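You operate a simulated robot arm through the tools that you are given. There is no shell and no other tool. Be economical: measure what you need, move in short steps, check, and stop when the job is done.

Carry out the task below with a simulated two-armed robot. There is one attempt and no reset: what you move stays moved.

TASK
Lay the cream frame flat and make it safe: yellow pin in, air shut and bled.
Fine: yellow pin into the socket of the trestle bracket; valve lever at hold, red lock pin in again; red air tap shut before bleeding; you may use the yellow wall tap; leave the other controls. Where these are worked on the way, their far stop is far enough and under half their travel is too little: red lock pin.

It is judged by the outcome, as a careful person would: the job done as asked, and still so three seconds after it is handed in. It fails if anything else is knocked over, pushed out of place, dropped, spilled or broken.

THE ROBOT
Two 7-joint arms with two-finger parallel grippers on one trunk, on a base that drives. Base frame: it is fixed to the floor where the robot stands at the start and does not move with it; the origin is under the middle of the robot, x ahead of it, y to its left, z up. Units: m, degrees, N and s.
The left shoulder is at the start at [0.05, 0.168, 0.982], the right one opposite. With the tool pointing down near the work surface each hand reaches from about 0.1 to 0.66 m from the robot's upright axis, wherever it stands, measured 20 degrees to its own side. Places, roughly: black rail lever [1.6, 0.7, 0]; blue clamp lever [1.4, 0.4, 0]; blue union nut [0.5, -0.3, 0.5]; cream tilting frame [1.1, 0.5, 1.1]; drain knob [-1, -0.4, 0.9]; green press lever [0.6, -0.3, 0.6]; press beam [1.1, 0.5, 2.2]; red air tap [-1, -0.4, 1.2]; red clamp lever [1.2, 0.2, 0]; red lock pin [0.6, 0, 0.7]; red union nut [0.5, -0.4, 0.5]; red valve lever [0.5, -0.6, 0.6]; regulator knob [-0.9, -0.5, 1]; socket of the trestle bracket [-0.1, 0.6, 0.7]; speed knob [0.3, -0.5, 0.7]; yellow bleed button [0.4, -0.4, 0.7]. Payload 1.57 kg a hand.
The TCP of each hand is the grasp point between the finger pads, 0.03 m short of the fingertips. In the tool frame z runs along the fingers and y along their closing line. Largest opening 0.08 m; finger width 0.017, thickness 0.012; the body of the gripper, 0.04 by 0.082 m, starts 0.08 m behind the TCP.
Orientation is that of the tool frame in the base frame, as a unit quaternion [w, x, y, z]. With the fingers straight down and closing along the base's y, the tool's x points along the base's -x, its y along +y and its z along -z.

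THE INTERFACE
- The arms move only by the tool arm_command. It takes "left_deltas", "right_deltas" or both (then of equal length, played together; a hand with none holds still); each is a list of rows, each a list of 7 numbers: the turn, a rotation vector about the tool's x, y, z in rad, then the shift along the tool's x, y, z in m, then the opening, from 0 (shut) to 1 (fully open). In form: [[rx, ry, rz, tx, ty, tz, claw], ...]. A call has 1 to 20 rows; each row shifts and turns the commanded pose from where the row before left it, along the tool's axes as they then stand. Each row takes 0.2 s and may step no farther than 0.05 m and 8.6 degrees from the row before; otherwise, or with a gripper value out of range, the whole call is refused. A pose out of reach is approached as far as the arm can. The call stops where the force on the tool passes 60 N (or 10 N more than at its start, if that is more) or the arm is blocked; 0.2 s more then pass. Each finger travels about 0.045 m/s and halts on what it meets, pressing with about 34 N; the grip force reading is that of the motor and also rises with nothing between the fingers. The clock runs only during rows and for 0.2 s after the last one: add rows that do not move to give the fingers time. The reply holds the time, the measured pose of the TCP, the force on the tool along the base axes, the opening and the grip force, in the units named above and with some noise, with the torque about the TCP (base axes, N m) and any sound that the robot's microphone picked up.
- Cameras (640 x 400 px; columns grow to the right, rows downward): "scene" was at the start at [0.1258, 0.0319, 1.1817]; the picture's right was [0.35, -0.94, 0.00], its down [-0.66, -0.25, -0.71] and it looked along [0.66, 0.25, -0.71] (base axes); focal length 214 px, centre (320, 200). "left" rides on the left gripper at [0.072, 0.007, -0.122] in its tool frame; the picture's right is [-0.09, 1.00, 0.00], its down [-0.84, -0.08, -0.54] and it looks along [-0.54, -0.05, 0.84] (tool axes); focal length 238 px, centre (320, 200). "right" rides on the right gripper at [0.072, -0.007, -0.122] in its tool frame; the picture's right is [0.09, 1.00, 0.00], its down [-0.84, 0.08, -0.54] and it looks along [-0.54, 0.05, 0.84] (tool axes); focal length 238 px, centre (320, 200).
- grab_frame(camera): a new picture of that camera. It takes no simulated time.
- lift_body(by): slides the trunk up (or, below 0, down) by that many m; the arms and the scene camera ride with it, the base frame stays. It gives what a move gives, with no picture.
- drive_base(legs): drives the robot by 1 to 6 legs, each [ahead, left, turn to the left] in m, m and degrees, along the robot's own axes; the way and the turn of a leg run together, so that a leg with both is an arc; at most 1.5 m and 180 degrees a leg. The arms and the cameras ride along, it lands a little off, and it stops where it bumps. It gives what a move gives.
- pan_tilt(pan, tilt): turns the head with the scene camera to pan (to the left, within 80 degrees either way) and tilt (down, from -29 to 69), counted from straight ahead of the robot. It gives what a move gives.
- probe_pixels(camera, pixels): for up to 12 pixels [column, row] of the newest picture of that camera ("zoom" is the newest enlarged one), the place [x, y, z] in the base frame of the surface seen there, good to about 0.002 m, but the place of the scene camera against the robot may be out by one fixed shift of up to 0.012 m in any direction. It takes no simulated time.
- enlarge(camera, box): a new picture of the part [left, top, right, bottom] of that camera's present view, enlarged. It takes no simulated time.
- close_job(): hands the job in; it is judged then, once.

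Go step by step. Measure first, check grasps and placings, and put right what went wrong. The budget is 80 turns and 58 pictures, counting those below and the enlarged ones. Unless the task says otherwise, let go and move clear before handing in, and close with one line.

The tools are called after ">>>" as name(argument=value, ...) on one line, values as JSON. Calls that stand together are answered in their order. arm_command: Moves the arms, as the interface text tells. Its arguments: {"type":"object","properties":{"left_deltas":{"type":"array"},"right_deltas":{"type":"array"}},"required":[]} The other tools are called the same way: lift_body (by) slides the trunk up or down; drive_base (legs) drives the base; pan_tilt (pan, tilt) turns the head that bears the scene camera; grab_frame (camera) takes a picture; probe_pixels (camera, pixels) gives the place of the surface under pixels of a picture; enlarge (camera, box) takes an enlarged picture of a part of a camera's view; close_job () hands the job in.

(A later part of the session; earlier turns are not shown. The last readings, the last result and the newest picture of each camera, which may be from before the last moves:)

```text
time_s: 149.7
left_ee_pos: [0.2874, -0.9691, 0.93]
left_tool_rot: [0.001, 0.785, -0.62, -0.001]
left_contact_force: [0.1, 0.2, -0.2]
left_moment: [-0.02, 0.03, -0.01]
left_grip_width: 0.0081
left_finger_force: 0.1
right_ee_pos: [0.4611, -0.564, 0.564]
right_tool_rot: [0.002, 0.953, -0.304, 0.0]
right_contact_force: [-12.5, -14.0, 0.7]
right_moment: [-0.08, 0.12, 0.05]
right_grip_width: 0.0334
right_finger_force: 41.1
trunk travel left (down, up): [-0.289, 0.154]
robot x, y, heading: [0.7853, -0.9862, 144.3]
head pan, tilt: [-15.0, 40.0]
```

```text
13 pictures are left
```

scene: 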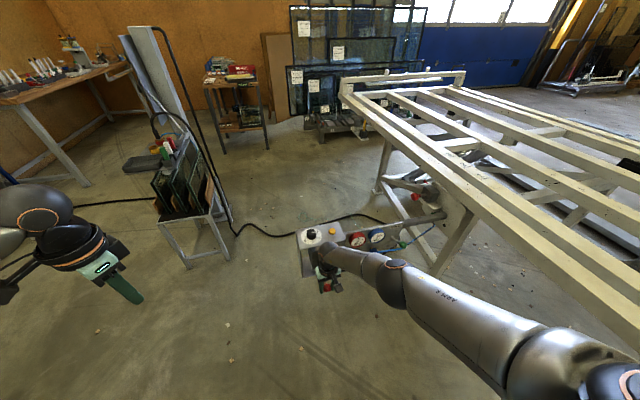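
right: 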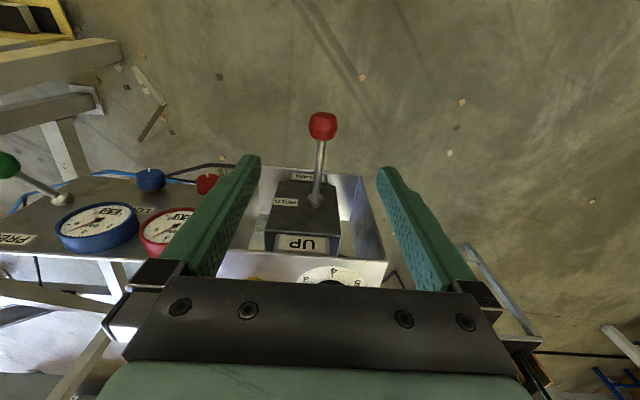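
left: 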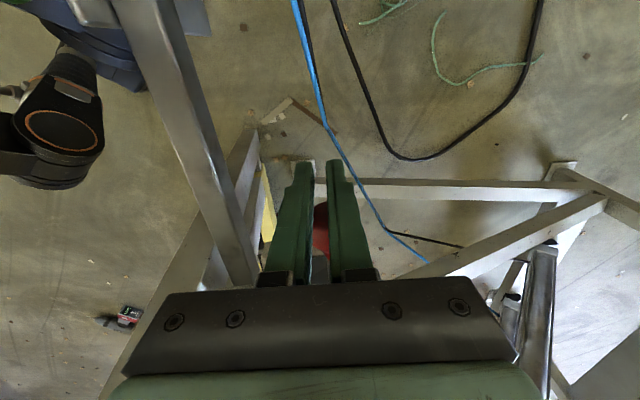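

The frame looks nearly level. I'll probe heights along the near beam.

>>> probe_pixels(camera="scene", pixels=[[350, 96], [390, 125], [440, 162], [500, 205], [560, 250], [620, 295], [395, 90], [450, 75], [560, 150], [445, 180]])

>>> arm_command(right_deltas=[[0, 0, 0, 0, 0, 0, 0.1], [0, 0, 0, 0, 0, 0, 0.1], [0, 0, 0, 0, 0, 0, 0.1], [0, 0, 0, 0, 0, 0, 0.1], [0, 0, 0, 0, 0, 0, 0.1], [0, 0, 0, 0, 0, 0, 0.1], [0, 0, 0, 0, 0, 0, 0.1], [0, 0, 0, 0, 0, 0, 0.1], [0, 0, 0, 0, 0, 0, 0.1], [0, 0, 0, 0, 0, 0, 0.1], [0, 0, 0, 0, 0, 0, 0.1], [0, 0, 0, 0, 0, 0, 0.1], [0, 0, 0, 0, 0, 0, 0.1], [0, 0, 0, 0, 0, 0, 0.1], [0, 0, 0, 0, 0, 0, 0.1]])

>>> enlarge(camera="scene", box=[330, 60, 490, 240])

>>> probe_pixels(camera="scene", pixels=[[350, 96], [390, 125], [440, 162], [500, 205], [560, 250], [620, 295]])

```text
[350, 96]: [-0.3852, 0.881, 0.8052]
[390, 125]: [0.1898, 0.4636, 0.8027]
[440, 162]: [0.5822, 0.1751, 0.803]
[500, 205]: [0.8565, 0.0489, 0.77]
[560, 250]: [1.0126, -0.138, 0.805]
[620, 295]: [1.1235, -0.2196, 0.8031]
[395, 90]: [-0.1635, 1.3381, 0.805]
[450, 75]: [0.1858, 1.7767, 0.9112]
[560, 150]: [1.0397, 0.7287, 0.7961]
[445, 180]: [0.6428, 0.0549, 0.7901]
```

```text
time_s: 152.9
left_ee_pos: [0.2871, -0.9691, 0.9291]
left_tool_rot: [0.001, 0.784, -0.621, -0.001]
left_contact_force: [-0.6, -0.2, 0.5]
left_moment: [0.04, 0.01, 0.0]
left_grip_width: 0.0077
left_finger_force: 0.0
right_ee_pos: [0.462, -0.5635, 0.5628]
right_tool_rot: [0.002, 0.953, -0.304, -0.001]
right_contact_force: [-10.6, -13.3, -0.2]
right_moment: [-0.12, 0.1, 0.05]
right_grip_width: 0.0334
right_finger_force: 41.2
trunk travel left (down, up): [-0.289, 0.154]
robot x, y, heading: [0.7817, -0.981, 144.1]
head pan, tilt: [-15.0, 40.0]
```

```text
2.22 times, centred on (410, 150) of scene
```

zoom: 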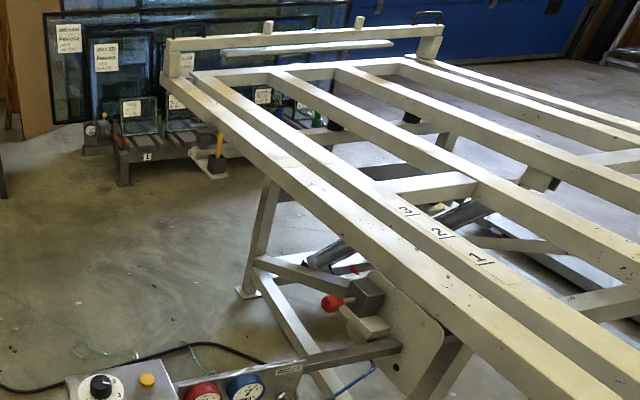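

```text
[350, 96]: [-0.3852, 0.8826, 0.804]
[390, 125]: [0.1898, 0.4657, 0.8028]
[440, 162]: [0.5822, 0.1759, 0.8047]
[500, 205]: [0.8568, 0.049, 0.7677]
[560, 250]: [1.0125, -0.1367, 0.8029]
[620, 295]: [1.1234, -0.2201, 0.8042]
```

The frame is flat and steady: beam heights are all 0.803–0.805 in both readings. Now I'll return the lever to HOLD, release it, and rise clear.

>>> arm_command(right_deltas=[[0, 0, 0, 0.0036, 0, -0.009, 0.1], [0, 0, 0, 0.0025, 0, -0.01, 0.1], [0, 0, 0, 0.0015, 0, -0.01, 0.1], [0, 0, 0, 0.0005, 0, -0.01, 0.1], [0, 0, 0, 0, 0, 0, 0.1], [0, 0, 0, 0, 0, 0, 0.1]])

>>> arm_command(right_deltas=[[0, 0, 0, 0, 0, 0, 0.6], [0, 0, 0, 0, 0, 0, 1], [0, 0, 0, 0, 0, 0, 1], [0, 0, 0, 0, 0, 0, 1], [0, 0, 0, 0, 0, 0, 1], [0, 0, 0, 0, 0, -0.045, 1], [0, 0, 0, 0, 0, -0.045, 1], [0, 0, 0, 0, 0, -0.045, 1], [0, 0, 0, 0, 0, 0, 1]])

>>> grab_frame(camera="right")

>>> probe_pixels(camera="right", pixels=[[320, 125], [322, 130], [320, 150], [320, 160], [320, 175], [318, 200], [260, 280], [265, 275]])

```text
time_s: 154.3
left_ee_pos: [0.2875, -0.9677, 0.9288]
left_tool_rot: [-0.001, 0.784, -0.621, -0.001]
left_contact_force: [-0.8, 0.4, 0.4]
left_moment: [-0.01, -0.02, 0.01]
left_grip_width: 0.0082
left_finger_force: 0.0
right_ee_pos: [0.4675, -0.5697, 0.6005]
right_tool_rot: [0.002, 0.953, -0.304, 0.0]
right_contact_force: [-13.8, -15.4, -9.1]
right_moment: [-0.7, -0.75, 0.15]
right_grip_width: 0.033
right_finger_force: 41.5
trunk travel left (down, up): [-0.289, 0.154]
robot x, y, heading: [0.7824, -0.9827, 143.9]
head pan, tilt: [-15.0, 40.0]
```

```text
time_s: 156.3
left_ee_pos: [0.2877, -0.9685, 0.9292]
left_tool_rot: [0.0, 0.784, -0.62, -0.001]
left_contact_force: [0.2, -0.4, 0.6]
left_moment: [0.01, 0.01, 0.01]
left_grip_width: 0.0083
left_finger_force: 0.0
right_ee_pos: [0.4702, -0.5656, 0.7368]
right_tool_rot: [-0.002, 0.952, -0.307, 0.0]
right_contact_force: [-0.7, 0.0, -0.4]
right_moment: [-0.04, -0.02, 0.04]
right_grip_width: 0.0798
right_finger_force: 0.0
trunk travel left (down, up): [-0.289, 0.154]
robot x, y, heading: [0.7818, -0.986, 144.0]
head pan, tilt: [-15.0, 40.0]
```

```text
11 pictures are left
```

right: 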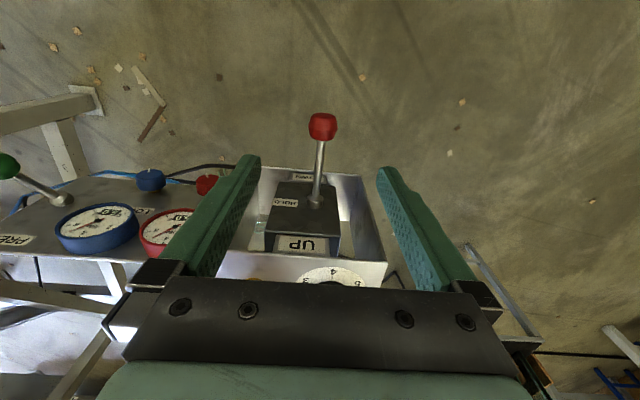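

```text
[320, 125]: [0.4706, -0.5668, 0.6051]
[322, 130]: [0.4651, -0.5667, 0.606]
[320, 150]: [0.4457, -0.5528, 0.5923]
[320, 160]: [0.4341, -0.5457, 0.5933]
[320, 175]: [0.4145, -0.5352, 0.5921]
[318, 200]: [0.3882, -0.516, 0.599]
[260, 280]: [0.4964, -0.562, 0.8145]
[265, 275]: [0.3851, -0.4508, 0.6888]
```

The lever is level again at HOLD (ball top at (0.4706,-0.5668,0.605), as at first). Next I'll raise the right hand well above the flat frame and drive back to push the lock pin in with the left hand.

>>> arm_command(right_deltas=[[0, 0, 0, 0, 0, -0.048, 1], [0, 0, 0, 0, 0, -0.048, 1], [0, 0, 0, 0, 0, -0.048, 1], [0, 0, 0, 0, 0, -0.048, 1], [0, 0, 0, 0, 0, -0.048, 1], [0, 0, 0, 0, 0, -0.048, 1], [0, 0, 0, 0, 0, -0.048, 1], [0, 0, 0, 0, 0, -0.048, 1], [0, 0, 0, 0, 0, -0.048, 1], [0, 0, 0, 0.04, -0.008, 0, 1], [0, 0, 0, 0.04, -0.008, 0, 1], [0, 0, 0, 0.04, -0.008, 0, 1]])

>>> drive_base(legs=[[0, 0, -49], [0.5, -0.085, 0]])

```text
time_s: 158.9
left_ee_pos: [0.288, -0.9683, 0.9295]
left_tool_rot: [0.0, 0.784, -0.621, -0.001]
left_contact_force: [-0.5, -0.8, 0.1]
left_moment: [-0.03, -0.01, 0.03]
left_grip_width: 0.0084
left_finger_force: 0.0
right_ee_pos: [0.5823, -0.6158, 1.1671]
right_tool_rot: [-0.001, 0.952, -0.306, 0.0]
right_contact_force: [-0.3, -0.8, 0.4]
right_moment: [-0.01, 0.04, 0.01]
right_grip_width: 0.0799
right_finger_force: 0.0
trunk travel left (down, up): [-0.289, 0.154]
robot x, y, heading: [0.7815, -0.9811, 144.3]
head pan, tilt: [-15.0, 40.0]
```

```text
time_s: 164.1
left_ee_pos: [0.5122, -0.0961, 0.9303]
left_tool_rot: [0.0, -0.455, 0.89, 0.002]
left_contact_force: [-0.7, 0.5, 0.5]
left_moment: [-0.02, 0.01, 0.0]
left_grip_width: 0.008
left_finger_force: 0.0
right_ee_pos: [0.9726, -0.0872, 1.1682]
right_tool_rot: [0.0, 0.738, -0.675, 0.001]
right_contact_force: [0.0, -0.6, 0.4]
right_moment: [0.01, -0.02, -0.04]
right_grip_width: 0.0798
right_finger_force: 0.1
trunk travel left (down, up): [-0.289, 0.154]
robot x, y, heading: [0.8245, -0.4805, 94.9]
head pan, tilt: [-15.0, 40.0]
```

The left hand is at (0.512,-0.096,0.930), in line with the pin about 6 cm in front of the knob. I'll lower to z 0.70 and advance along u until contact.

>>> arm_command(left_deltas=[[0, 0, 0, 0, 0, 0.046, 0], [0, 0, 0, 0, 0, 0.046, 0], [0, 0, 0, 0, 0, 0.046, 0], [0, 0, 0, 0, 0, 0.046, 0], [0, 0, 0, 0, 0, 0.046, 0], [0, 0, 0, 0, 0.003, 0, 0], [0, 0, 0, -0.02, 0, 0, 0], [0, 0, 0, -0.02, 0, 0, 0], [0, 0, 0, 0, 0, 0, 0]])

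>>> grab_frame(camera="left")

>>> probe_pixels(camera="left", pixels=[[319, 205], [320, 215], [320, 225], [320, 235], [320, 245], [320, 255], [305, 230], [335, 230], [300, 240], [340, 240]])

```text
time_s: 166.1
left_ee_pos: [0.533, -0.0608, 0.7003]
left_tool_rot: [0.0, -0.454, 0.891, 0.001]
left_contact_force: [0.1, 1.2, -0.4]
left_moment: [0.01, -0.01, -0.02]
left_grip_width: 0.0
left_finger_force: 21.5
right_ee_pos: [0.9721, -0.0879, 1.1693]
right_tool_rot: [0.0, 0.739, -0.674, 0.0]
right_contact_force: [0.5, 0.8, 0.6]
right_moment: [-0.01, 0.02, 0.01]
right_grip_width: 0.08
right_finger_force: 0.0
trunk travel left (down, up): [-0.289, 0.154]
robot x, y, heading: [0.8254, -0.4819, 95.0]
head pan, tilt: [-15.0, 40.0]
```

```text
10 pictures are left
```

left: 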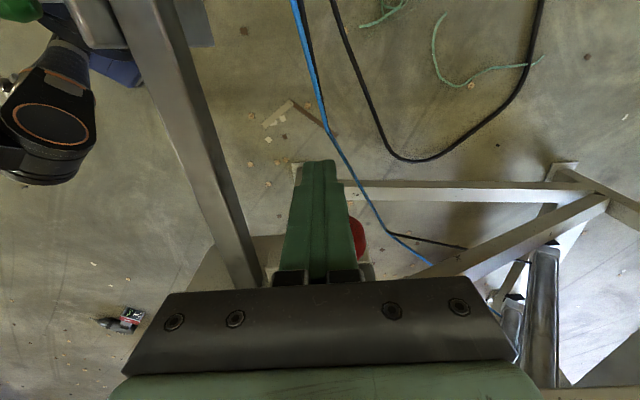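

```text
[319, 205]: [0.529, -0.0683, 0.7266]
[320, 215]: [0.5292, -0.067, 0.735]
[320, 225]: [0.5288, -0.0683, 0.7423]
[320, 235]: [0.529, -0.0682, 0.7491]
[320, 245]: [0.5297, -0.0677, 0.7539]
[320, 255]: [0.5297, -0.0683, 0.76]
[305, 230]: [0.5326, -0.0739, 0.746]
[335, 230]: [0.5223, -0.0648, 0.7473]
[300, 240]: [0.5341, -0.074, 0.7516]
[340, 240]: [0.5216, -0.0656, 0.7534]
```

The knob shows at (358,237), about 6–8 mm to the right of the closed fingers. I'll shift across and push in along u.

>>> arm_command(left_deltas=[[0, 0, 0, 0, 0.007, 0, 0], [0, 0, 0, -0.01, 0, 0, 0], [0, 0, 0, -0.01, 0, 0, 0], [0, 0, 0, -0.008, 0, 0, 0], [0, 0, 0, -0.008, 0, 0, 0], [0, 0, 0, 0, 0, 0, 0]])

```text
time_s: 167.5
left_ee_pos: [0.5278, -0.0572, 0.6999]
left_tool_rot: [-0.001, -0.456, 0.89, 0.003]
left_contact_force: [-0.2, -0.3, 0.0]
left_moment: [0.02, -0.01, 0.0]
left_grip_width: 0.0002
left_finger_force: 21.6
left hand out of reach, approached as far as the arm can: row 2, 3, 4, 5
right_ee_pos: [0.9714, -0.0871, 1.1678]
right_tool_rot: [0.0, 0.738, -0.674, 0.0]
right_contact_force: [0.4, -0.2, 0.5]
right_moment: [-0.03, 0.0, 0.03]
right_grip_width: 0.0804
right_finger_force: 0.1
trunk travel left (down, up): [-0.289, 0.154]
robot x, y, heading: [0.8248, -0.4805, 94.6]
head pan, tilt: [-15.0, 40.0]
```

The arm is at its limit again, so I'll push by moving the base along u: 3 cm first.

>>> drive_base(legs=[[0.023, -0.02, 0]])

```text
time_s: 168.4
left_ee_pos: [0.5455, -0.0312, 0.6998]
left_tool_rot: [0.0, -0.455, 0.89, 0.001]
left_contact_force: [0.0, -0.3, -0.2]
left_moment: [0.0, 0.03, -0.01]
left_grip_width: 0.0
left_finger_force: 21.3
right_ee_pos: [0.9906, -0.0623, 1.1686]
right_tool_rot: [0.0, 0.738, -0.675, 0.0]
right_contact_force: [-0.6, -0.1, -0.5]
right_moment: [0.04, 0.03, -0.03]
right_grip_width: 0.08
right_finger_force: 0.0
trunk travel left (down, up): [-0.289, 0.154]
robot x, y, heading: [0.8435, -0.4532, 94.8]
head pan, tilt: [-15.0, 40.0]
```

It moved 3.1 cm with hardly any force. I'll go on another 1.6 cm.

>>> drive_base(legs=[[0.012, -0.011, 0]])

>>> enlarge(camera="left", box=[220, 140, 460, 290])

>>> probe_pixels(camera="zoom", pixels=[[350, 250], [365, 250], [375, 260], [385, 290], [350, 330], [365, 330], [380, 330]])

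```text
time_s: 169.2
left_ee_pos: [0.5512, -0.0236, 0.6985]
left_tool_rot: [-0.006, -0.457, 0.889, -0.001]
left_contact_force: [-16.8, -24.1, 10.3]
left_moment: [-0.03, -0.33, 0.07]
left_grip_width: 0.0
left_finger_force: 21.0
right_ee_pos: [0.9985, -0.0521, 1.1686]
right_tool_rot: [-0.002, 0.739, -0.674, 0.0]
right_contact_force: [-0.3, 0.7, -0.4]
right_moment: [0.03, 0.02, 0.01]
right_grip_width: 0.0802
right_finger_force: 0.0
trunk travel left (down, up): [-0.289, 0.154]
robot x, y, heading: [0.8509, -0.4422, 94.9]
head pan, tilt: [-15.0, 40.0]
```

```text
2.67 times, centred on (340, 215) of left
```

zoom: 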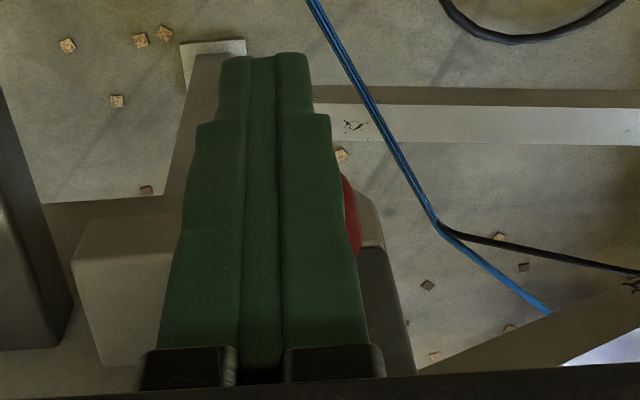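

```text
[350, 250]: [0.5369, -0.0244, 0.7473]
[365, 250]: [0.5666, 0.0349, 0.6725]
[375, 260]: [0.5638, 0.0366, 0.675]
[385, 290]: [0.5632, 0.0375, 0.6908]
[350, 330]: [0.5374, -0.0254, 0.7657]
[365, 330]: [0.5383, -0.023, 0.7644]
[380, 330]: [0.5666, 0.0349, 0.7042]
```

There is 29 N resistance now, and the finger face is within about 2–3 mm of the knob's original front position. I'll press slightly more to be sure it is home.

>>> drive_base(legs=[[0.008, -0.006, 0]])

```text
time_s: 169.9
left_ee_pos: [0.5525, -0.0241, 0.6973]
left_tool_rot: [-0.018, -0.458, 0.889, -0.006]
left_contact_force: [-21.4, -43.0, 29.0]
left_moment: [0.41, -0.29, 0.02]
left_grip_width: 0.0001
left_finger_force: 21.4
right_ee_pos: [1.0036, -0.0457, 1.1703]
right_tool_rot: [-0.002, 0.739, -0.674, -0.002]
right_contact_force: [0.7, 0.2, 0.5]
right_moment: [-0.02, 0.0, -0.02]
right_grip_width: 0.0801
right_finger_force: 0.0
trunk travel left (down, up): [-0.289, 0.154]
robot x, y, heading: [0.8572, -0.4333, 94.7]
head pan, tilt: [-15.0, 40.0]
```

It is at a hard stop: no further advance at about 48 N. I'll back off, rise and check the knob position.

>>> arm_command(left_deltas=[[0, 0, 0, 0.02, 0, 0, 0], [0, 0, 0, 0.03, 0, 0, 0], [0, 0, 0, 0, 0, -0.045, 0], [0, 0, 0, 0, 0, -0.045, 0], [0, 0, 0, 0, 0, 0, 0]])

>>> grab_frame(camera="left")

>>> probe_pixels(camera="left", pixels=[[340, 185], [340, 195], [340, 205], [340, 215], [340, 230], [320, 185], [350, 195], [360, 195]])

```text
time_s: 171.1
left_ee_pos: [0.524, -0.0601, 0.7877]
left_tool_rot: [-0.02, -0.458, 0.889, -0.008]
left_contact_force: [-0.5, -0.2, -0.5]
left_moment: [-0.03, 0.01, -0.01]
left_grip_width: 0.0
left_finger_force: 21.2
right_ee_pos: [1.0038, -0.0437, 1.1673]
right_tool_rot: [0.0, 0.739, -0.674, 0.0]
right_contact_force: [-0.5, -0.2, -0.2]
right_moment: [0.02, 0.02, -0.02]
right_grip_width: 0.08
right_finger_force: 0.0
trunk travel left (down, up): [-0.289, 0.154]
robot x, y, heading: [0.8584, -0.4339, 94.7]
head pan, tilt: [-15.0, 40.0]
```

```text
8 pictures are left
```

left: 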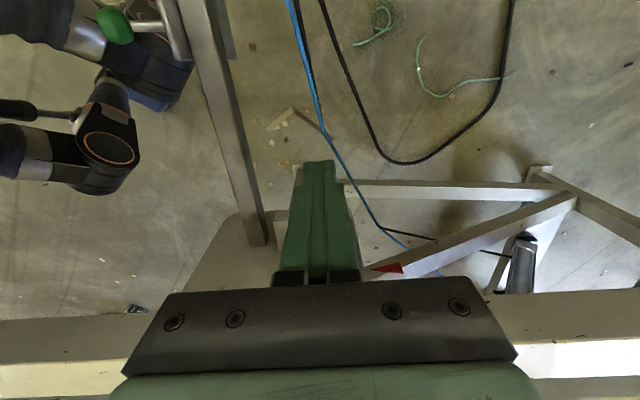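

```text
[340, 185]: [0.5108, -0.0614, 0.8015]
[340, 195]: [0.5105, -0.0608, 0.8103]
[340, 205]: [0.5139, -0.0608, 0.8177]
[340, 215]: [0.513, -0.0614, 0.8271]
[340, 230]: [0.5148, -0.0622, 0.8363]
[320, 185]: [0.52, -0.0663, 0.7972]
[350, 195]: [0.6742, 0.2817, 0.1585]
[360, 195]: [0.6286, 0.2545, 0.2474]
```

My fingers hide the knob here, so I'll verify it later from another angle. Next is the red air tap: I'll raise the left hand, square it up, and drive round to the tap panel.

>>> arm_command(left_deltas=[[0, 0, 0, 0, 0, -0.045, 0], [0, 0, 0, 0, 0, -0.045, 0], [0, 0, 0, 0, 0, -0.045, 0], [0, 0, 0, 0, 0, -0.045, 0], [0, 0, -0.1425, 0, 0, 0, 0], [0, 0, -0.1425, 0, 0, 0, 0], [0, 0, -0.1425, 0, 0, 0, 0], [0, 0, -0.1425, 0, 0, 0, 0], [0, 0, -0.1425, 0, 0, 0, 0], [0, 0, 0, 0, 0, 0, 0]])

>>> drive_base(legs=[[-0.87, 0, 0], [0, 0, 85.5], [1.1, 0, 0], [1.06, 0, 0], [0, 0, -126]])

>>> lift_body(by=0.12)

```text
time_s: 173.3
left_ee_pos: [0.5288, -0.0539, 0.9686]
left_tool_rot: [0.021, 0.74, -0.672, 0.001]
left_contact_force: [-0.2, -0.6, -0.4]
left_moment: [0.0, 0.0, -0.02]
left_grip_width: 0.0
left_finger_force: 21.2
right_ee_pos: [1.003, -0.0415, 1.1672]
right_tool_rot: [0.0, 0.739, -0.674, 0.0]
right_contact_force: [0.7, 0.0, 0.8]
right_moment: [-0.02, -0.03, 0.05]
right_grip_width: 0.08
right_finger_force: 0.0
trunk travel left (down, up): [-0.289, 0.154]
robot x, y, heading: [0.8571, -0.4341, 94.8]
head pan, tilt: [-15.0, 40.0]
```

```text
time_s: 197.1
left_ee_pos: [-1.2345, -0.8185, 0.9689]
left_tool_rot: [-0.02, -0.463, 0.886, 0.007]
left_contact_force: [-0.5, 0.1, -0.2]
left_moment: [0.01, 0.01, -0.02]
left_grip_width: 0.0001
left_finger_force: 21.7
right_ee_pos: [-0.8657, -1.115, 1.1675]
right_tool_rot: [0.0, -0.463, 0.886, 0.0]
right_contact_force: [-0.3, -0.5, -0.3]
right_moment: [0.0, 0.02, -0.01]
right_grip_width: 0.0802
right_finger_force: 0.0
trunk travel left (down, up): [-0.289, 0.154]
robot x, y, heading: [-1.2287, -1.32, 54.9]
head pan, tilt: [-15.0, 40.0]
```

```text
time_s: 198.6
left_ee_pos: [-1.2348, -0.8189, 1.0871]
left_tool_rot: [-0.02, -0.463, 0.886, 0.007]
left_contact_force: [-0.3, 0.3, 0.8]
left_moment: [0.01, 0.03, 0.01]
left_grip_width: 0.0001
left_finger_force: 21.4
right_ee_pos: [-0.8658, -1.115, 1.2868]
right_tool_rot: [0.0, -0.464, 0.886, 0.001]
right_contact_force: [0.3, 0.3, 0.0]
right_moment: [0.0, 0.01, 0.0]
right_grip_width: 0.0799
right_finger_force: 0.2
trunk travel left (down, up): [-0.409, 0.034]
robot x, y, heading: [-1.2307, -1.319, 54.9]
head pan, tilt: [-15.0, 40.0]
```

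I'm at (-1.23,-1.32), facing the tap panel. I'll raise and extend the left hand to about z 1.26, then drive so the hand stops to the left of the red lever.

>>> arm_command(left_deltas=[[0, 0, 0, 0, 0, -0.045, 0], [0, 0, 0, 0, 0, -0.045, 0], [0, 0, 0, 0, 0, -0.045, 0], [0, 0, 0, 0, 0, -0.04, 0], [0, 0, 0, -0.03, 0, 0, 0], [0, 0, 0, -0.03, 0, 0, 0], [0, 0, 0, 0, 0, 0, 0]])

>>> drive_base(legs=[[0.36, 0.09, 0]])

>>> pan_tilt(pan=10, tilt=25)

>>> grab_frame(camera="scene")

```text
time_s: 200.2
left_ee_pos: [-1.1928, -0.7682, 1.2613]
left_tool_rot: [-0.02, -0.464, 0.886, 0.006]
left_contact_force: [0.6, 0.2, 0.3]
left_moment: [0.01, -0.01, 0.01]
left_grip_width: 0.0001
left_finger_force: 21.3
right_ee_pos: [-0.8641, -1.116, 1.2893]
right_tool_rot: [0.001, -0.463, 0.886, 0.001]
right_contact_force: [-0.7, 0.3, 0.3]
right_moment: [0.0, 0.01, 0.0]
right_grip_width: 0.0799
right_finger_force: 0.1
trunk travel left (down, up): [-0.409, 0.034]
robot x, y, heading: [-1.2306, -1.3229, 54.7]
head pan, tilt: [-15.0, 40.0]
```

```text
time_s: 202.6
left_ee_pos: [-1.0568, -0.4214, 1.261]
left_tool_rot: [-0.02, -0.463, 0.886, 0.007]
left_contact_force: [0.1, 0.7, 0.3]
left_moment: [-0.01, 0.05, -0.02]
left_grip_width: 0.0001
left_finger_force: 21.7
right_ee_pos: [-0.7286, -0.7708, 1.2866]
right_tool_rot: [-0.001, -0.462, 0.887, 0.0]
right_contact_force: [0.1, 0.3, 0.0]
right_moment: [-0.06, 0.01, -0.03]
right_grip_width: 0.0803
right_finger_force: 0.0
trunk travel left (down, up): [-0.409, 0.034]
robot x, y, heading: [-1.0998, -0.9759, 54.4]
head pan, tilt: [-15.0, 40.0]
```

```text
time_s: 203.5
left_ee_pos: [-1.0568, -0.4231, 1.2621]
left_tool_rot: [-0.02, -0.463, 0.886, 0.006]
left_contact_force: [-0.8, -0.7, -0.4]
left_moment: [0.02, 0.01, 0.02]
left_grip_width: 0.0
left_finger_force: 21.6
right_ee_pos: [-0.7296, -0.7706, 1.2864]
right_tool_rot: [0.001, -0.462, 0.887, 0.0]
right_contact_force: [0.4, -0.1, -0.1]
right_moment: [-0.03, 0.01, 0.04]
right_grip_width: 0.08
right_finger_force: 0.1
trunk travel left (down, up): [-0.409, 0.034]
robot x, y, heading: [-1.0951, -0.9778, 54.5]
head pan, tilt: [10.0, 25.0]
```

```text
7 pictures are left
```

scene: 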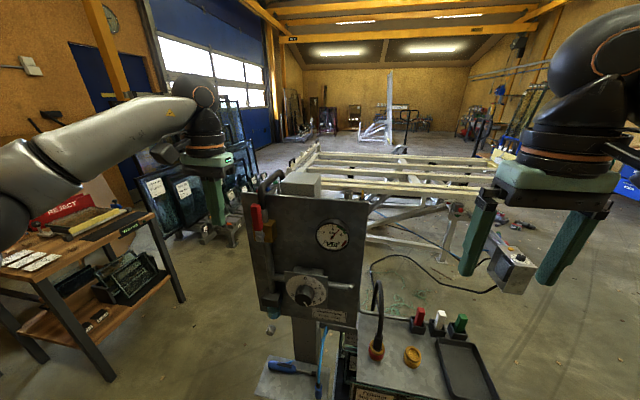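

The red lever is at (257,215) and my closed fingers are at (216,200), just to its left. I'll probe both in this picture.

>>> probe_pixels(camera="scene", pixels=[[256, 208], [257, 216], [257, 224], [261, 236], [216, 195], [217, 220], [212, 215], [281, 207], [281, 240], [272, 178]])

```text
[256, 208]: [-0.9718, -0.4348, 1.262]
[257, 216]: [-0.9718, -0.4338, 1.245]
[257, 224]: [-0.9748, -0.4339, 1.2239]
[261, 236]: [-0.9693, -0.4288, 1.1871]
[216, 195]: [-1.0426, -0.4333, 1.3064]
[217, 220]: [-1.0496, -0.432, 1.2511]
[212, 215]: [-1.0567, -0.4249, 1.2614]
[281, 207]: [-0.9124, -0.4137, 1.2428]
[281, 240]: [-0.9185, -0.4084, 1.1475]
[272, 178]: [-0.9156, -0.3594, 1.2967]
```

The lever sits 7 cm to the right and 4.7 cm nearer the panel than my fingers. I'll move in beside it and push its top to the right about 30°, watching the force.

>>> arm_command(left_deltas=[[0, 0, 0, -0.02, 0, 0, 0], [0, 0, 0, -0.02, 0, 0, 0], [0, 0, 0, 0, -0.025, 0, 0], [0, 0, 0, 0, -0.023, 0, 0], [0, 0, 0, 0, -0.01, 0.001, 0], [0, 0, 0, 0, -0.01, 0.001, 0], [0, 0, 0, 0, -0.01, 0.001, 0], [0, 0, 0, 0, 0, 0, 0]])

```text
time_s: 205.3
left_ee_pos: [-0.9702, -0.4345, 1.2551]
left_tool_rot: [-0.02, -0.463, 0.886, 0.006]
left_contact_force: [0.5, 0.5, -0.9]
left_moment: [0.0, -0.01, 0.0]
left_grip_width: 0.0
left_finger_force: 21.4
right_ee_pos: [-0.7297, -0.7715, 1.2868]
right_tool_rot: [0.001, -0.462, 0.887, 0.0]
right_contact_force: [0.2, -0.6, -1.0]
right_moment: [-0.02, 0.03, -0.01]
right_grip_width: 0.0799
right_finger_force: 0.1
trunk travel left (down, up): [-0.409, 0.034]
robot x, y, heading: [-1.0957, -0.9793, 54.6]
head pan, tilt: [10.0, 25.0]
```

There was no resistance. I'll complete the arc down to the right and then look.

>>> arm_command(left_deltas=[[0, 0, 0, 0, -0.012, 0.005, 0], [0, 0, 0, 0, -0.012, 0.006, 0], [0, 0, 0, 0, -0.005, 0.012, 0], [0, 0, 0, 0, -0.005, 0.012, 0], [0, 0, 0, 0, 0, 0.004, 0], [0, 0, 0, 0, 0, 0, 0]])

>>> enlarge(camera="scene", box=[220, 160, 390, 290])

```text
time_s: 206.7
left_ee_pos: [-0.9455, -0.4546, 1.2186]
left_tool_rot: [-0.015, -0.465, 0.885, 0.007]
left_contact_force: [1.1, 12.3, 33.3]
left_moment: [0.51, -0.25, 0.09]
left_grip_width: 0.0
left_finger_force: 21.4
right_ee_pos: [-0.7304, -0.7723, 1.2888]
right_tool_rot: [0.002, -0.462, 0.887, 0.001]
right_contact_force: [0.0, 0.6, 0.4]
right_moment: [0.03, -0.01, -0.01]
right_grip_width: 0.0801
right_finger_force: 0.1
trunk travel left (down, up): [-0.409, 0.034]
robot x, y, heading: [-1.0952, -0.9739, 54.7]
head pan, tilt: [10.0, 25.0]
```

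```text
3.08 times, centred on (305, 225) of scene
```

zoom: 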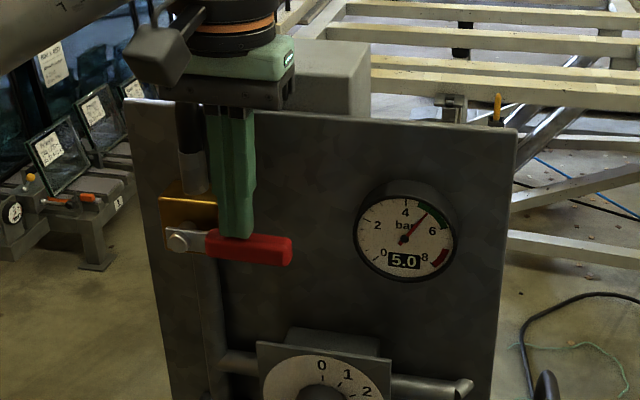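

The red tap is shut: its lever lies level across the pipe at (240,248). I'll back off upward and outward, then drive round to the frame end for bleeding and the pin.

>>> arm_command(left_deltas=[[0, 0, 0, 0, 0, -0.03, 0], [0, 0, 0, 0, 0, -0.035, 0], [0, 0, 0, 0.04, 0, 0, 0], [0, 0, 0, 0.04, 0, 0, 0], [0, 0, 0, 0, 0, 0, 1], [0, 0, 0, 0, 0, 0, 1]])

>>> drive_base(legs=[[-0.37, 0, 0], [0, 0, -54.6], [1.28, 0, 0], [0, 0, 90]])

```text
time_s: 208.1
left_ee_pos: [-0.989, -0.5196, 1.2819]
left_tool_rot: [-0.019, -0.463, 0.886, 0.006]
left_contact_force: [1.0, 0.5, -0.5]
left_moment: [-0.01, -0.02, 0.01]
left_grip_width: 0.05
left_finger_force: 0.1
right_ee_pos: [-0.7305, -0.7711, 1.2883]
right_tool_rot: [0.0, -0.462, 0.887, 0.0]
right_contact_force: [0.6, 0.6, -0.9]
right_moment: [-0.03, 0.01, 0.01]
right_grip_width: 0.0799
right_finger_force: 0.0
trunk travel left (down, up): [-0.409, 0.034]
robot x, y, heading: [-1.0963, -0.9731, 54.8]
head pan, tilt: [10.0, 25.0]
```

```text
time_s: 222.7
left_ee_pos: [-0.2103, -0.8585, 1.2822]
left_tool_rot: [0.02, 0.707, -0.707, -0.001]
left_contact_force: [-0.3, 0.7, -0.7]
left_moment: [0.01, 0.03, -0.01]
left_grip_width: 0.08
left_finger_force: 0.1
right_ee_pos: [0.1459, -0.9168, 1.2876]
right_tool_rot: [0.0, 0.707, -0.707, 0.0]
right_contact_force: [-0.8, 0.6, 0.2]
right_moment: [-0.02, 0.01, 0.0]
right_grip_width: 0.0801
right_finger_force: 0.1
trunk travel left (down, up): [-0.409, 0.034]
robot x, y, heading: [-0.0374, -1.2922, 89.6]
head pan, tilt: [10.0, 25.0]
```

I'm at (-0.04,-1.29), facing +y. I'll pass between the cart and the box on the line x≈-0.02 that worked before, then turn toward the control box.

>>> drive_base(legs=[[0.5, -0.02, 0], [0.68, 0, 0], [0, 0, -108]])

>>> lift_body(by=-0.2)

```text
time_s: 233.6
left_ee_pos: [0.4608, -0.0872, 1.2821]
left_tool_rot: [-0.01, 0.161, 0.987, 0.017]
left_contact_force: [-0.5, 0.2, 0.1]
left_moment: [0.02, -0.01, -0.04]
left_grip_width: 0.08
left_finger_force: 0.0
right_ee_pos: [0.2924, -0.4066, 1.2874]
right_tool_rot: [0.0, 0.162, 0.987, 0.0]
right_contact_force: [-0.9, 0.3, 0.0]
right_moment: [0.0, -0.03, 0.02]
right_grip_width: 0.0801
right_finger_force: 0.0
trunk travel left (down, up): [-0.409, 0.034]
robot x, y, heading: [-0.0069, -0.1143, -18.9]
head pan, tilt: [10.0, 25.0]
```

```text
time_s: 235.8
left_ee_pos: [0.4595, -0.0883, 1.0811]
left_tool_rot: [-0.012, 0.16, 0.987, 0.016]
left_contact_force: [-0.3, 0.5, -0.5]
left_moment: [0.02, 0.01, 0.04]
left_grip_width: 0.08
left_finger_force: 0.1
right_ee_pos: [0.2924, -0.4048, 1.0884]
right_tool_rot: [0.0, 0.162, 0.987, -0.001]
right_contact_force: [-0.1, -0.6, -0.1]
right_moment: [-0.01, 0.0, -0.01]
right_grip_width: 0.0801
right_finger_force: 0.0
trunk travel left (down, up): [-0.209, 0.234]
robot x, y, heading: [-0.0052, -0.1129, -18.9]
head pan, tilt: [10.0, 25.0]
```

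I'm at (-0.005,-0.113), heading -19°. I'll bring the right hand, fingers shut, above the yellow button at about (0.381,-0.428) and check with the wrist camera.

>>> arm_command(right_deltas=[[0, 0, 0, -0.046, 0.003, 0, 0], [0, 0, 0, -0.046, 0.003, 0, 0], [0, 0, 0, 0, 0, 0.048, 0], [0, 0, 0, 0, 0, 0.048, 0], [0, 0, 0, 0, 0, 0.048, 0], [0, 0, 0, 0, 0, 0.048, 0], [0, 0, 0, 0, 0, 0.048, 0], [0, 0, 0, 0, 0, 0.048, 0], [0, 0, 0, 0, 0, 0, 0]])

>>> grab_frame(camera="right")

>>> probe_pixels(camera="right", pixels=[[320, 120], [320, 130], [320, 140], [320, 150], [335, 140], [350, 140], [290, 140], [300, 130], [340, 120], [320, 110]])

```text
time_s: 237.8
left_ee_pos: [0.46, -0.0885, 1.082]
left_tool_rot: [-0.011, 0.16, 0.987, 0.017]
left_contact_force: [0.0, 0.8, -0.9]
left_moment: [-0.01, 0.03, -0.02]
left_grip_width: 0.0799
left_finger_force: 0.2
right_ee_pos: [0.3831, -0.4298, 0.8003]
right_tool_rot: [0.001, 0.161, 0.987, 0.0]
right_contact_force: [-0.5, 0.8, 0.2]
right_moment: [0.03, -0.02, -0.02]
right_grip_width: 0.0001
right_finger_force: 21.4
trunk travel left (down, up): [-0.209, 0.234]
robot x, y, heading: [-0.007, -0.112, -19.0]
head pan, tilt: [10.0, 25.0]
```

```text
5 pictures are left
```

right: 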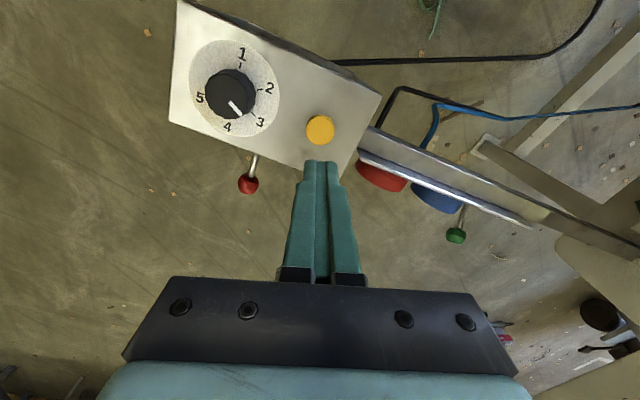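

```text
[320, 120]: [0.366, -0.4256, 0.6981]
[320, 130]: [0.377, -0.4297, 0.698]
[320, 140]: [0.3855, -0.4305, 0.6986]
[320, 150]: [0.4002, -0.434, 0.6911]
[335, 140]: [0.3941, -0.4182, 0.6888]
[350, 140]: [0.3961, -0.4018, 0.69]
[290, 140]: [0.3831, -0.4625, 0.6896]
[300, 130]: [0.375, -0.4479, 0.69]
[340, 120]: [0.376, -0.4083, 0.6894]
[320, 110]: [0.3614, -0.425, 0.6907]
```

The yellow button centre is (0.3765,-0.4285,0.698). I'll shift 6 mm, come down and press gently, holding to bleed.

>>> arm_command(right_deltas=[[0, 0, 0, 0.006, 0, 0.04, 0], [0, 0, 0, 0, 0, 0.028, 0], [0, 0, 0, 0, 0, 0.004, 0], [0, 0, 0, 0, 0, 0.003, 0], [0, 0, 0, 0, 0, 0.003, 0], [0, 0, 0, 0, 0, 0, 0]])

```text
time_s: 239.2
left_ee_pos: [0.4603, -0.0872, 1.0832]
left_tool_rot: [-0.011, 0.161, 0.987, 0.016]
left_contact_force: [-0.2, -0.1, -0.4]
left_moment: [-0.04, -0.03, -0.02]
left_grip_width: 0.0803
left_finger_force: 0.0
right_ee_pos: [0.3765, -0.4287, 0.7242]
right_tool_rot: [0.003, 0.162, 0.987, 0.0]
right_contact_force: [-1.3, -1.4, 12.7]
right_moment: [-0.02, 0.06, -0.05]
right_grip_width: 0.0
right_finger_force: 21.6
trunk travel left (down, up): [-0.209, 0.234]
robot x, y, heading: [-0.0088, -0.1136, -18.7]
head pan, tilt: [10.0, 25.0]
heard: click
```

There was a click and 12.7 N on the button. I'll press 1.5 mm more and hold it for about 4 s.

>>> arm_command(right_deltas=[[0, 0, 0, 0, 0, 0.0015, 0], [0, 0, 0, 0, 0, 0, 0], [0, 0, 0, 0, 0, 0, 0], [0, 0, 0, 0, 0, 0, 0], [0, 0, 0, 0, 0, 0, 0], [0, 0, 0, 0, 0, 0, 0], [0, 0, 0, 0, 0, 0, 0], [0, 0, 0, 0, 0, 0, 0], [0, 0, 0, 0, 0, 0, 0], [0, 0, 0, 0, 0, 0, 0], [0, 0, 0, 0, 0, 0, 0], [0, 0, 0, 0, 0, 0, 0], [0, 0, 0, 0, 0, 0, 0], [0, 0, 0, 0, 0, 0, 0], [0, 0, 0, 0, 0, 0, 0], [0, 0, 0, 0, 0, 0, 0], [0, 0, 0, 0, 0, 0, 0], [0, 0, 0, 0, 0, 0, 0], [0, 0, 0, 0, 0, 0, 0], [0, 0, 0, 0, 0, 0, 0]])

>>> arm_command(right_deltas=[[0, 0, 0, 0, 0, -0.03, 0], [0, 0, 0, 0, 0, -0.045, 0], [0, 0, 0, 0, 0, -0.045, 0], [0, 0, 0, 0, 0, -0.045, 0], [0, 0, 0, 0, 0, -0.045, 0], [0, 0, 0, 0, 0, -0.045, 0], [0, 0, 0, 0, 0, -0.045, 0], [0, 0, 0, 0, 0, -0.045, 0], [0, 0, 0, 0.045, 0, 0, 0], [0, 0, 0, 0.045, 0, 0, 0]])

>>> pan_tilt(pan=-5, tilt=45)

```text
time_s: 243.3
left_ee_pos: [0.46, -0.0875, 1.0821]
left_tool_rot: [-0.012, 0.161, 0.987, 0.017]
left_contact_force: [0.0, 0.1, -0.3]
left_moment: [-0.01, 0.0, -0.01]
left_grip_width: 0.0804
left_finger_force: 0.0
right_ee_pos: [0.377, -0.4274, 0.7227]
right_tool_rot: [0.002, 0.161, 0.987, 0.0]
right_contact_force: [2.5, -3.0, 19.2]
right_moment: [-0.11, -0.07, 0.04]
right_grip_width: 0.0001
right_finger_force: 21.4
trunk travel left (down, up): [-0.209, 0.234]
robot x, y, heading: [-0.0043, -0.1129, -18.8]
head pan, tilt: [10.0, 25.0]
```

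```text
time_s: 245.6
left_ee_pos: [0.4612, -0.0873, 1.0823]
left_tool_rot: [-0.011, 0.161, 0.987, 0.018]
left_contact_force: [-0.5, 0.1, 0.5]
left_moment: [0.01, 0.01, 0.0]
left_grip_width: 0.0799
left_finger_force: 0.2
right_ee_pos: [0.2896, -0.3993, 1.0641]
right_tool_rot: [0.001, 0.162, 0.987, 0.0]
right_contact_force: [-0.3, 0.2, -0.3]
right_moment: [-0.01, 0.02, -0.03]
right_grip_width: 0.0
right_finger_force: 21.1
trunk travel left (down, up): [-0.209, 0.234]
robot x, y, heading: [-0.0026, -0.1176, -18.8]
head pan, tilt: [10.0, 25.0]
```

```text
time_s: 246.4
left_ee_pos: [0.4606, -0.0871, 1.0822]
left_tool_rot: [-0.011, 0.161, 0.987, 0.017]
left_contact_force: [-0.3, 0.0, 0.3]
left_moment: [0.02, 0.0, 0.02]
left_grip_width: 0.0802
left_finger_force: 0.1
right_ee_pos: [0.2906, -0.3991, 1.0639]
right_tool_rot: [0.0, 0.161, 0.987, -0.001]
right_contact_force: [0.1, 0.0, 0.1]
right_moment: [0.0, 0.02, 0.02]
right_grip_width: 0.0
right_finger_force: 21.3
trunk travel left (down, up): [-0.209, 0.234]
robot x, y, heading: [-0.0065, -0.1115, -19.1]
head pan, tilt: [-5.0, 45.0]
```

The button was pressed and held, then released. Now the yellow pin: I'll move to about (-0.25,0) facing 54°, so the left fingers close along the frame's edge line.

>>> drive_base(legs=[[0, 0, 73], [-0.053, 0.263, 0]])

>>> grab_frame(camera="left")

```text
time_s: 252.4
left_ee_pos: [-0.1378, 0.4521, 1.082]
left_tool_rot: [-0.019, -0.457, 0.889, 0.007]
left_contact_force: [-0.4, -0.4, 0.6]
left_moment: [0.01, -0.04, 0.04]
left_grip_width: 0.0803
left_finger_force: 0.1
right_ee_pos: [0.1118, 0.1979, 1.0634]
right_tool_rot: [0.0, -0.456, 0.89, -0.001]
right_contact_force: [-0.3, 0.3, 1.2]
right_moment: [0.0, 0.0, 0.07]
right_grip_width: 0.0
right_finger_force: 21.8
trunk travel left (down, up): [-0.209, 0.234]
robot x, y, heading: [-0.2484, 0.0006, 54.0]
head pan, tilt: [-5.0, 45.0]
```

```text
4 pictures are left
```

left: 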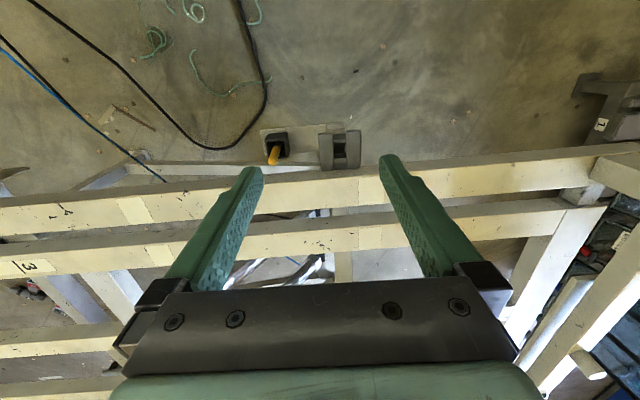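

The yellow pin is at (273,153) in its holder, and the bracket with the slot is at (340,148). I'll probe both.

>>> probe_pixels(camera="left", pixels=[[271, 163], [274, 155], [277, 147], [266, 136], [284, 134], [288, 152], [340, 140], [340, 150], [340, 165], [327, 150], [355, 150], [340, 132]])

>>> enlarge(camera="left", box=[240, 110, 380, 200])

```text
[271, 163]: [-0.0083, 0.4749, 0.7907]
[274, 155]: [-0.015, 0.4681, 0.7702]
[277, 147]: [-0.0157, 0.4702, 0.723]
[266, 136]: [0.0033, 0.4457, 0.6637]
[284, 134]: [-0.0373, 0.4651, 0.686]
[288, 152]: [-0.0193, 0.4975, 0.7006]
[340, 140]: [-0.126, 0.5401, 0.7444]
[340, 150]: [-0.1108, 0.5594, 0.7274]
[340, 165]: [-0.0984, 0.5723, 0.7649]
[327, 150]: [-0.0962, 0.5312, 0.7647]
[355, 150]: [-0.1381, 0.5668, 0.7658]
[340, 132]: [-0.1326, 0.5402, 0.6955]
```

```text
4.44 times, centred on (310, 155) of left
```

zoom: 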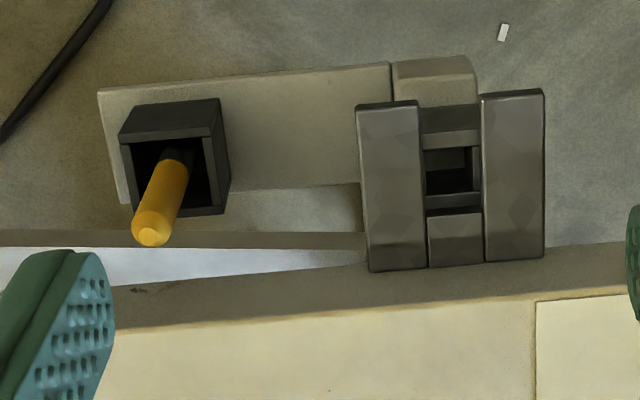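

The pin is a round upright rod with its axis near (-0.008,0.4745) and top z 0.791. The hole lies between the two dark plates at zoom (450,178), so I'll probe its rim precisely.

>>> probe_pixels(camera="zoom", pixels=[[450, 125], [450, 139], [450, 160], [435, 180], [460, 185], [470, 170], [450, 201], [453, 225], [475, 172], [420, 178], [485, 178], [150, 230]])

```text
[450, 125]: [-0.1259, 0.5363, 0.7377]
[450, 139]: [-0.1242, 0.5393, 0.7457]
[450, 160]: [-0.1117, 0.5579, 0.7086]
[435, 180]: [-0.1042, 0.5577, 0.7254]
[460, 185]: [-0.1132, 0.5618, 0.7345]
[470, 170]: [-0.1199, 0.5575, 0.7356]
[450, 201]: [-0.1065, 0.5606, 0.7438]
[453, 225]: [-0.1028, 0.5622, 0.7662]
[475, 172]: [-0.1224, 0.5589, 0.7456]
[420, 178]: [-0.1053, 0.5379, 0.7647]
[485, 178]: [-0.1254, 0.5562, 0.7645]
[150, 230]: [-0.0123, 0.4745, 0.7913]
```

The socket centre comes out at (-0.1144,0.5492), rim z 0.744, and the pin stands 0.13 m away along +w at the same u. I'll level the tool, move over the pin, descend to z 0.775 and check the reading.

>>> arm_command(left_deltas=[[0.0296, -0.0273, 0, 0, 0, 0, 1], [0, 0, 0, -0.031, -0.031, 0, 1], [0, 0, 0, -0.031, -0.031, 0, 1], [0, 0, 0, -0.0306, -0.0301, 0, 1], [0, 0, 0, 0, 0, 0.045, 1], [0, 0, 0, 0, 0, 0.045, 1], [0, 0, 0, 0, 0, 0.045, 1], [0, 0, 0, 0, 0, 0.045, 1], [0, 0, 0, 0, 0, 0, 1]])

```text
time_s: 254.4
left_ee_pos: [-0.007, 0.4718, 0.9017]
left_tool_rot: [-0.001, -0.457, 0.889, 0.0]
left_contact_force: [0.1, -0.5, -0.2]
left_moment: [0.03, 0.03, -0.01]
left_grip_width: 0.08
left_finger_force: 0.0
right_ee_pos: [0.1112, 0.1977, 1.0644]
right_tool_rot: [-0.001, -0.457, 0.89, 0.0]
right_contact_force: [-0.5, 0.2, 0.3]
right_moment: [0.01, 0.04, -0.02]
right_grip_width: 0.0001
right_finger_force: 21.2
trunk travel left (down, up): [-0.209, 0.234]
robot x, y, heading: [-0.2526, -0.0002, 54.0]
head pan, tilt: [-5.0, 45.0]
```

The tool is level and over the pin. I'll descend the last 12.7 cm and close gently.

>>> arm_command(left_deltas=[[0, 0, 0, 0, 0.0025, 0.045, 1], [0, 0, 0, 0, 0, 0.045, 1], [0, 0, 0, 0, 0, 0.037, 1], [0, 0, 0, 0, 0, 0, 0.5], [0, 0, 0, 0, 0, 0, 0.2], [0, 0, 0, 0, 0, 0, 0.1], [0, 0, 0, 0, 0, 0, 0.1], [0, 0, 0, 0, 0, 0, 0.1], [0, 0, 0, 0, 0, 0, 0.1], [0, 0, 0, 0, 0, 0, 0.1], [0, 0, 0, 0, 0, 0, 0.1]])

```text
time_s: 256.8
left_ee_pos: [-0.0104, 0.4728, 0.7751]
left_tool_rot: [0.0, -0.457, 0.889, 0.001]
left_contact_force: [0.5, -0.3, 0.0]
left_moment: [-0.02, -0.03, -0.01]
left_grip_width: 0.0159
left_finger_force: 31.6
right_ee_pos: [0.1103, 0.1979, 1.0641]
right_tool_rot: [0.0, -0.457, 0.889, 0.001]
right_contact_force: [0.5, -0.2, -0.3]
right_moment: [0.01, 0.04, -0.01]
right_grip_width: 0.0
right_finger_force: 21.7
trunk travel left (down, up): [-0.209, 0.234]
robot x, y, heading: [-0.2518, 0.0018, 54.2]
head pan, tilt: [-5.0, 45.0]
```

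The pin is gripped (0.016 m, no side force). I'll lift 0.18 m, carry it 0.13 m along -w, and look at pin and hole.

>>> arm_command(left_deltas=[[0, 0, 0, 0, 0, -0.02, 0], [0, 0, 0, 0, 0, -0.04, 0], [0, 0, 0, 0, 0, -0.04, 0], [0, 0, 0, 0, 0, -0.04, 0], [0, 0, 0, 0, 0, -0.04, 0], [0, 0, 0, 0, 0.035, 0, 0], [0, 0, 0, 0, 0.035, 0, 0], [0, 0, 0, 0, 0.035, 0, 0], [0, 0, 0, 0, 0.0225, 0, 0], [0, 0, 0, 0, 0, 0, 0], [0, 0, 0, 0, 0, 0, 0]])

>>> enlarge(camera="left", box=[240, 90, 400, 210])

```text
time_s: 259.2
left_ee_pos: [-0.1156, 0.5511, 0.9531]
left_tool_rot: [-0.001, -0.458, 0.889, 0.0]
left_contact_force: [-0.6, 0.0, -2.0]
left_moment: [-0.01, -0.02, 0.0]
left_grip_width: 0.0159
left_finger_force: 31.3
right_ee_pos: [0.1108, 0.1969, 1.0644]
right_tool_rot: [-0.001, -0.457, 0.889, 0.0]
right_contact_force: [-0.5, 0.5, 0.5]
right_moment: [-0.01, 0.02, 0.01]
right_grip_width: 0.0
right_finger_force: 21.7
trunk travel left (down, up): [-0.209, 0.234]
robot x, y, heading: [-0.2469, -0.0049, 53.8]
head pan, tilt: [-5.0, 45.0]
```

```text
3.33 times, centred on (320, 150) of left
```

zoom: 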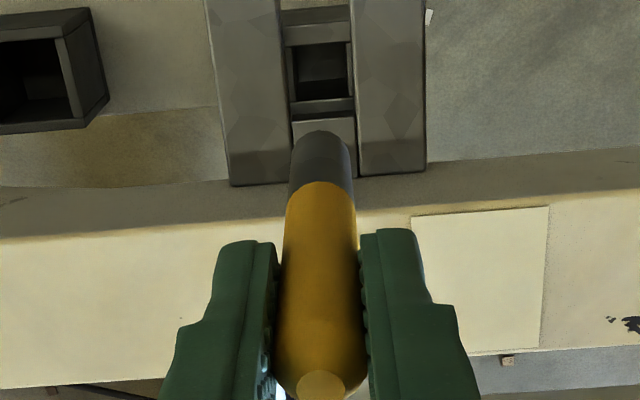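

The pin hangs straight with its dark tip at (322,140), and the square hole is visible at (320,75). I'll probe the rim and pin to correct the alignment.

>>> probe_pixels(camera="zoom", pixels=[[318, 34], [320, 42], [325, 105], [325, 100], [291, 75], [350, 75], [283, 75], [358, 75], [322, 136], [322, 160], [320, 200], [321, 385]])

```text
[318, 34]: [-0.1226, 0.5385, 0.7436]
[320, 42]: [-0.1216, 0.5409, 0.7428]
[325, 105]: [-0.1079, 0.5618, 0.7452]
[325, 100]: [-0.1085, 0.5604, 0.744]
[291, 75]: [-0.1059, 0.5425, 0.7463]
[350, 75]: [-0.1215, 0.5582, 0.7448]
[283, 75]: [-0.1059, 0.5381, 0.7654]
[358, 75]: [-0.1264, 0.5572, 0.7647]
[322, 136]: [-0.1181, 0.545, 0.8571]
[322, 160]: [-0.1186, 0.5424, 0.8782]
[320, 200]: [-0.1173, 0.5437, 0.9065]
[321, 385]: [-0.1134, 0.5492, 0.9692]
```

Pin and hole agree within 1 mm (pin w -0.4138, hole w -0.4146). I'll lower to just inside the rim, then in small steps to the seat.

>>> arm_command(left_deltas=[[0, 0, 0, 0, 0.0008, 0.045, 0], [0, 0, 0, 0, 0, 0.04, 0], [0, 0, 0, 0, 0, 0.01, 0], [0, 0, 0, 0, 0, 0.01, 0], [0, 0, 0, 0, 0, 0.01, 0], [0, 0, 0, 0, 0, 0.008, 0], [0, 0, 0, 0, 0, 0.006, 0], [0, 0, 0, 0, 0, 0, 0]])

```text
time_s: 261.0
left_ee_pos: [-0.1162, 0.5497, 0.8261]
left_tool_rot: [-0.001, -0.457, 0.89, 0.001]
left_contact_force: [-0.2, 0.9, -1.3]
left_moment: [-0.03, 0.0, 0.02]
left_grip_width: 0.0159
left_finger_force: 31.4
right_ee_pos: [0.1112, 0.1977, 1.0636]
right_tool_rot: [0.001, -0.457, 0.89, -0.001]
right_contact_force: [0.3, -0.4, 0.3]
right_moment: [0.01, -0.03, 0.01]
right_grip_width: 0.0
right_finger_force: 21.6
trunk travel left (down, up): [-0.209, 0.234]
robot x, y, heading: [-0.2497, -0.0008, 54.0]
head pan, tilt: [-5.0, 45.0]
```

It is entering freely. I'll continue in 4 mm steps to the seat.

>>> arm_command(left_deltas=[[0, 0, 0, 0, 0, 0.004, 0], [0, 0, 0, 0, 0, 0.004, 0], [0, 0, 0, 0, 0, 0.004, 0], [0, 0, 0, 0, 0, 0.004, 0], [0, 0, 0, 0, 0, 0, 0]])

```text
time_s: 262.2
left_ee_pos: [-0.1158, 0.5488, 0.8152]
left_tool_rot: [0.003, -0.458, 0.889, 0.001]
left_contact_force: [-5.3, -2.9, 23.6]
left_moment: [-0.41, 0.49, -0.01]
left_grip_width: 0.0159
left_finger_force: 31.6
right_ee_pos: [0.1104, 0.1958, 1.0655]
right_tool_rot: [0.001, -0.457, 0.889, 0.001]
right_contact_force: [0.8, 0.3, 0.0]
right_moment: [0.0, -0.02, -0.03]
right_grip_width: 0.0
right_finger_force: 21.1
trunk travel left (down, up): [-0.209, 0.234]
robot x, y, heading: [-0.2525, -0.0025, 53.8]
head pan, tilt: [-5.0, 45.0]
```

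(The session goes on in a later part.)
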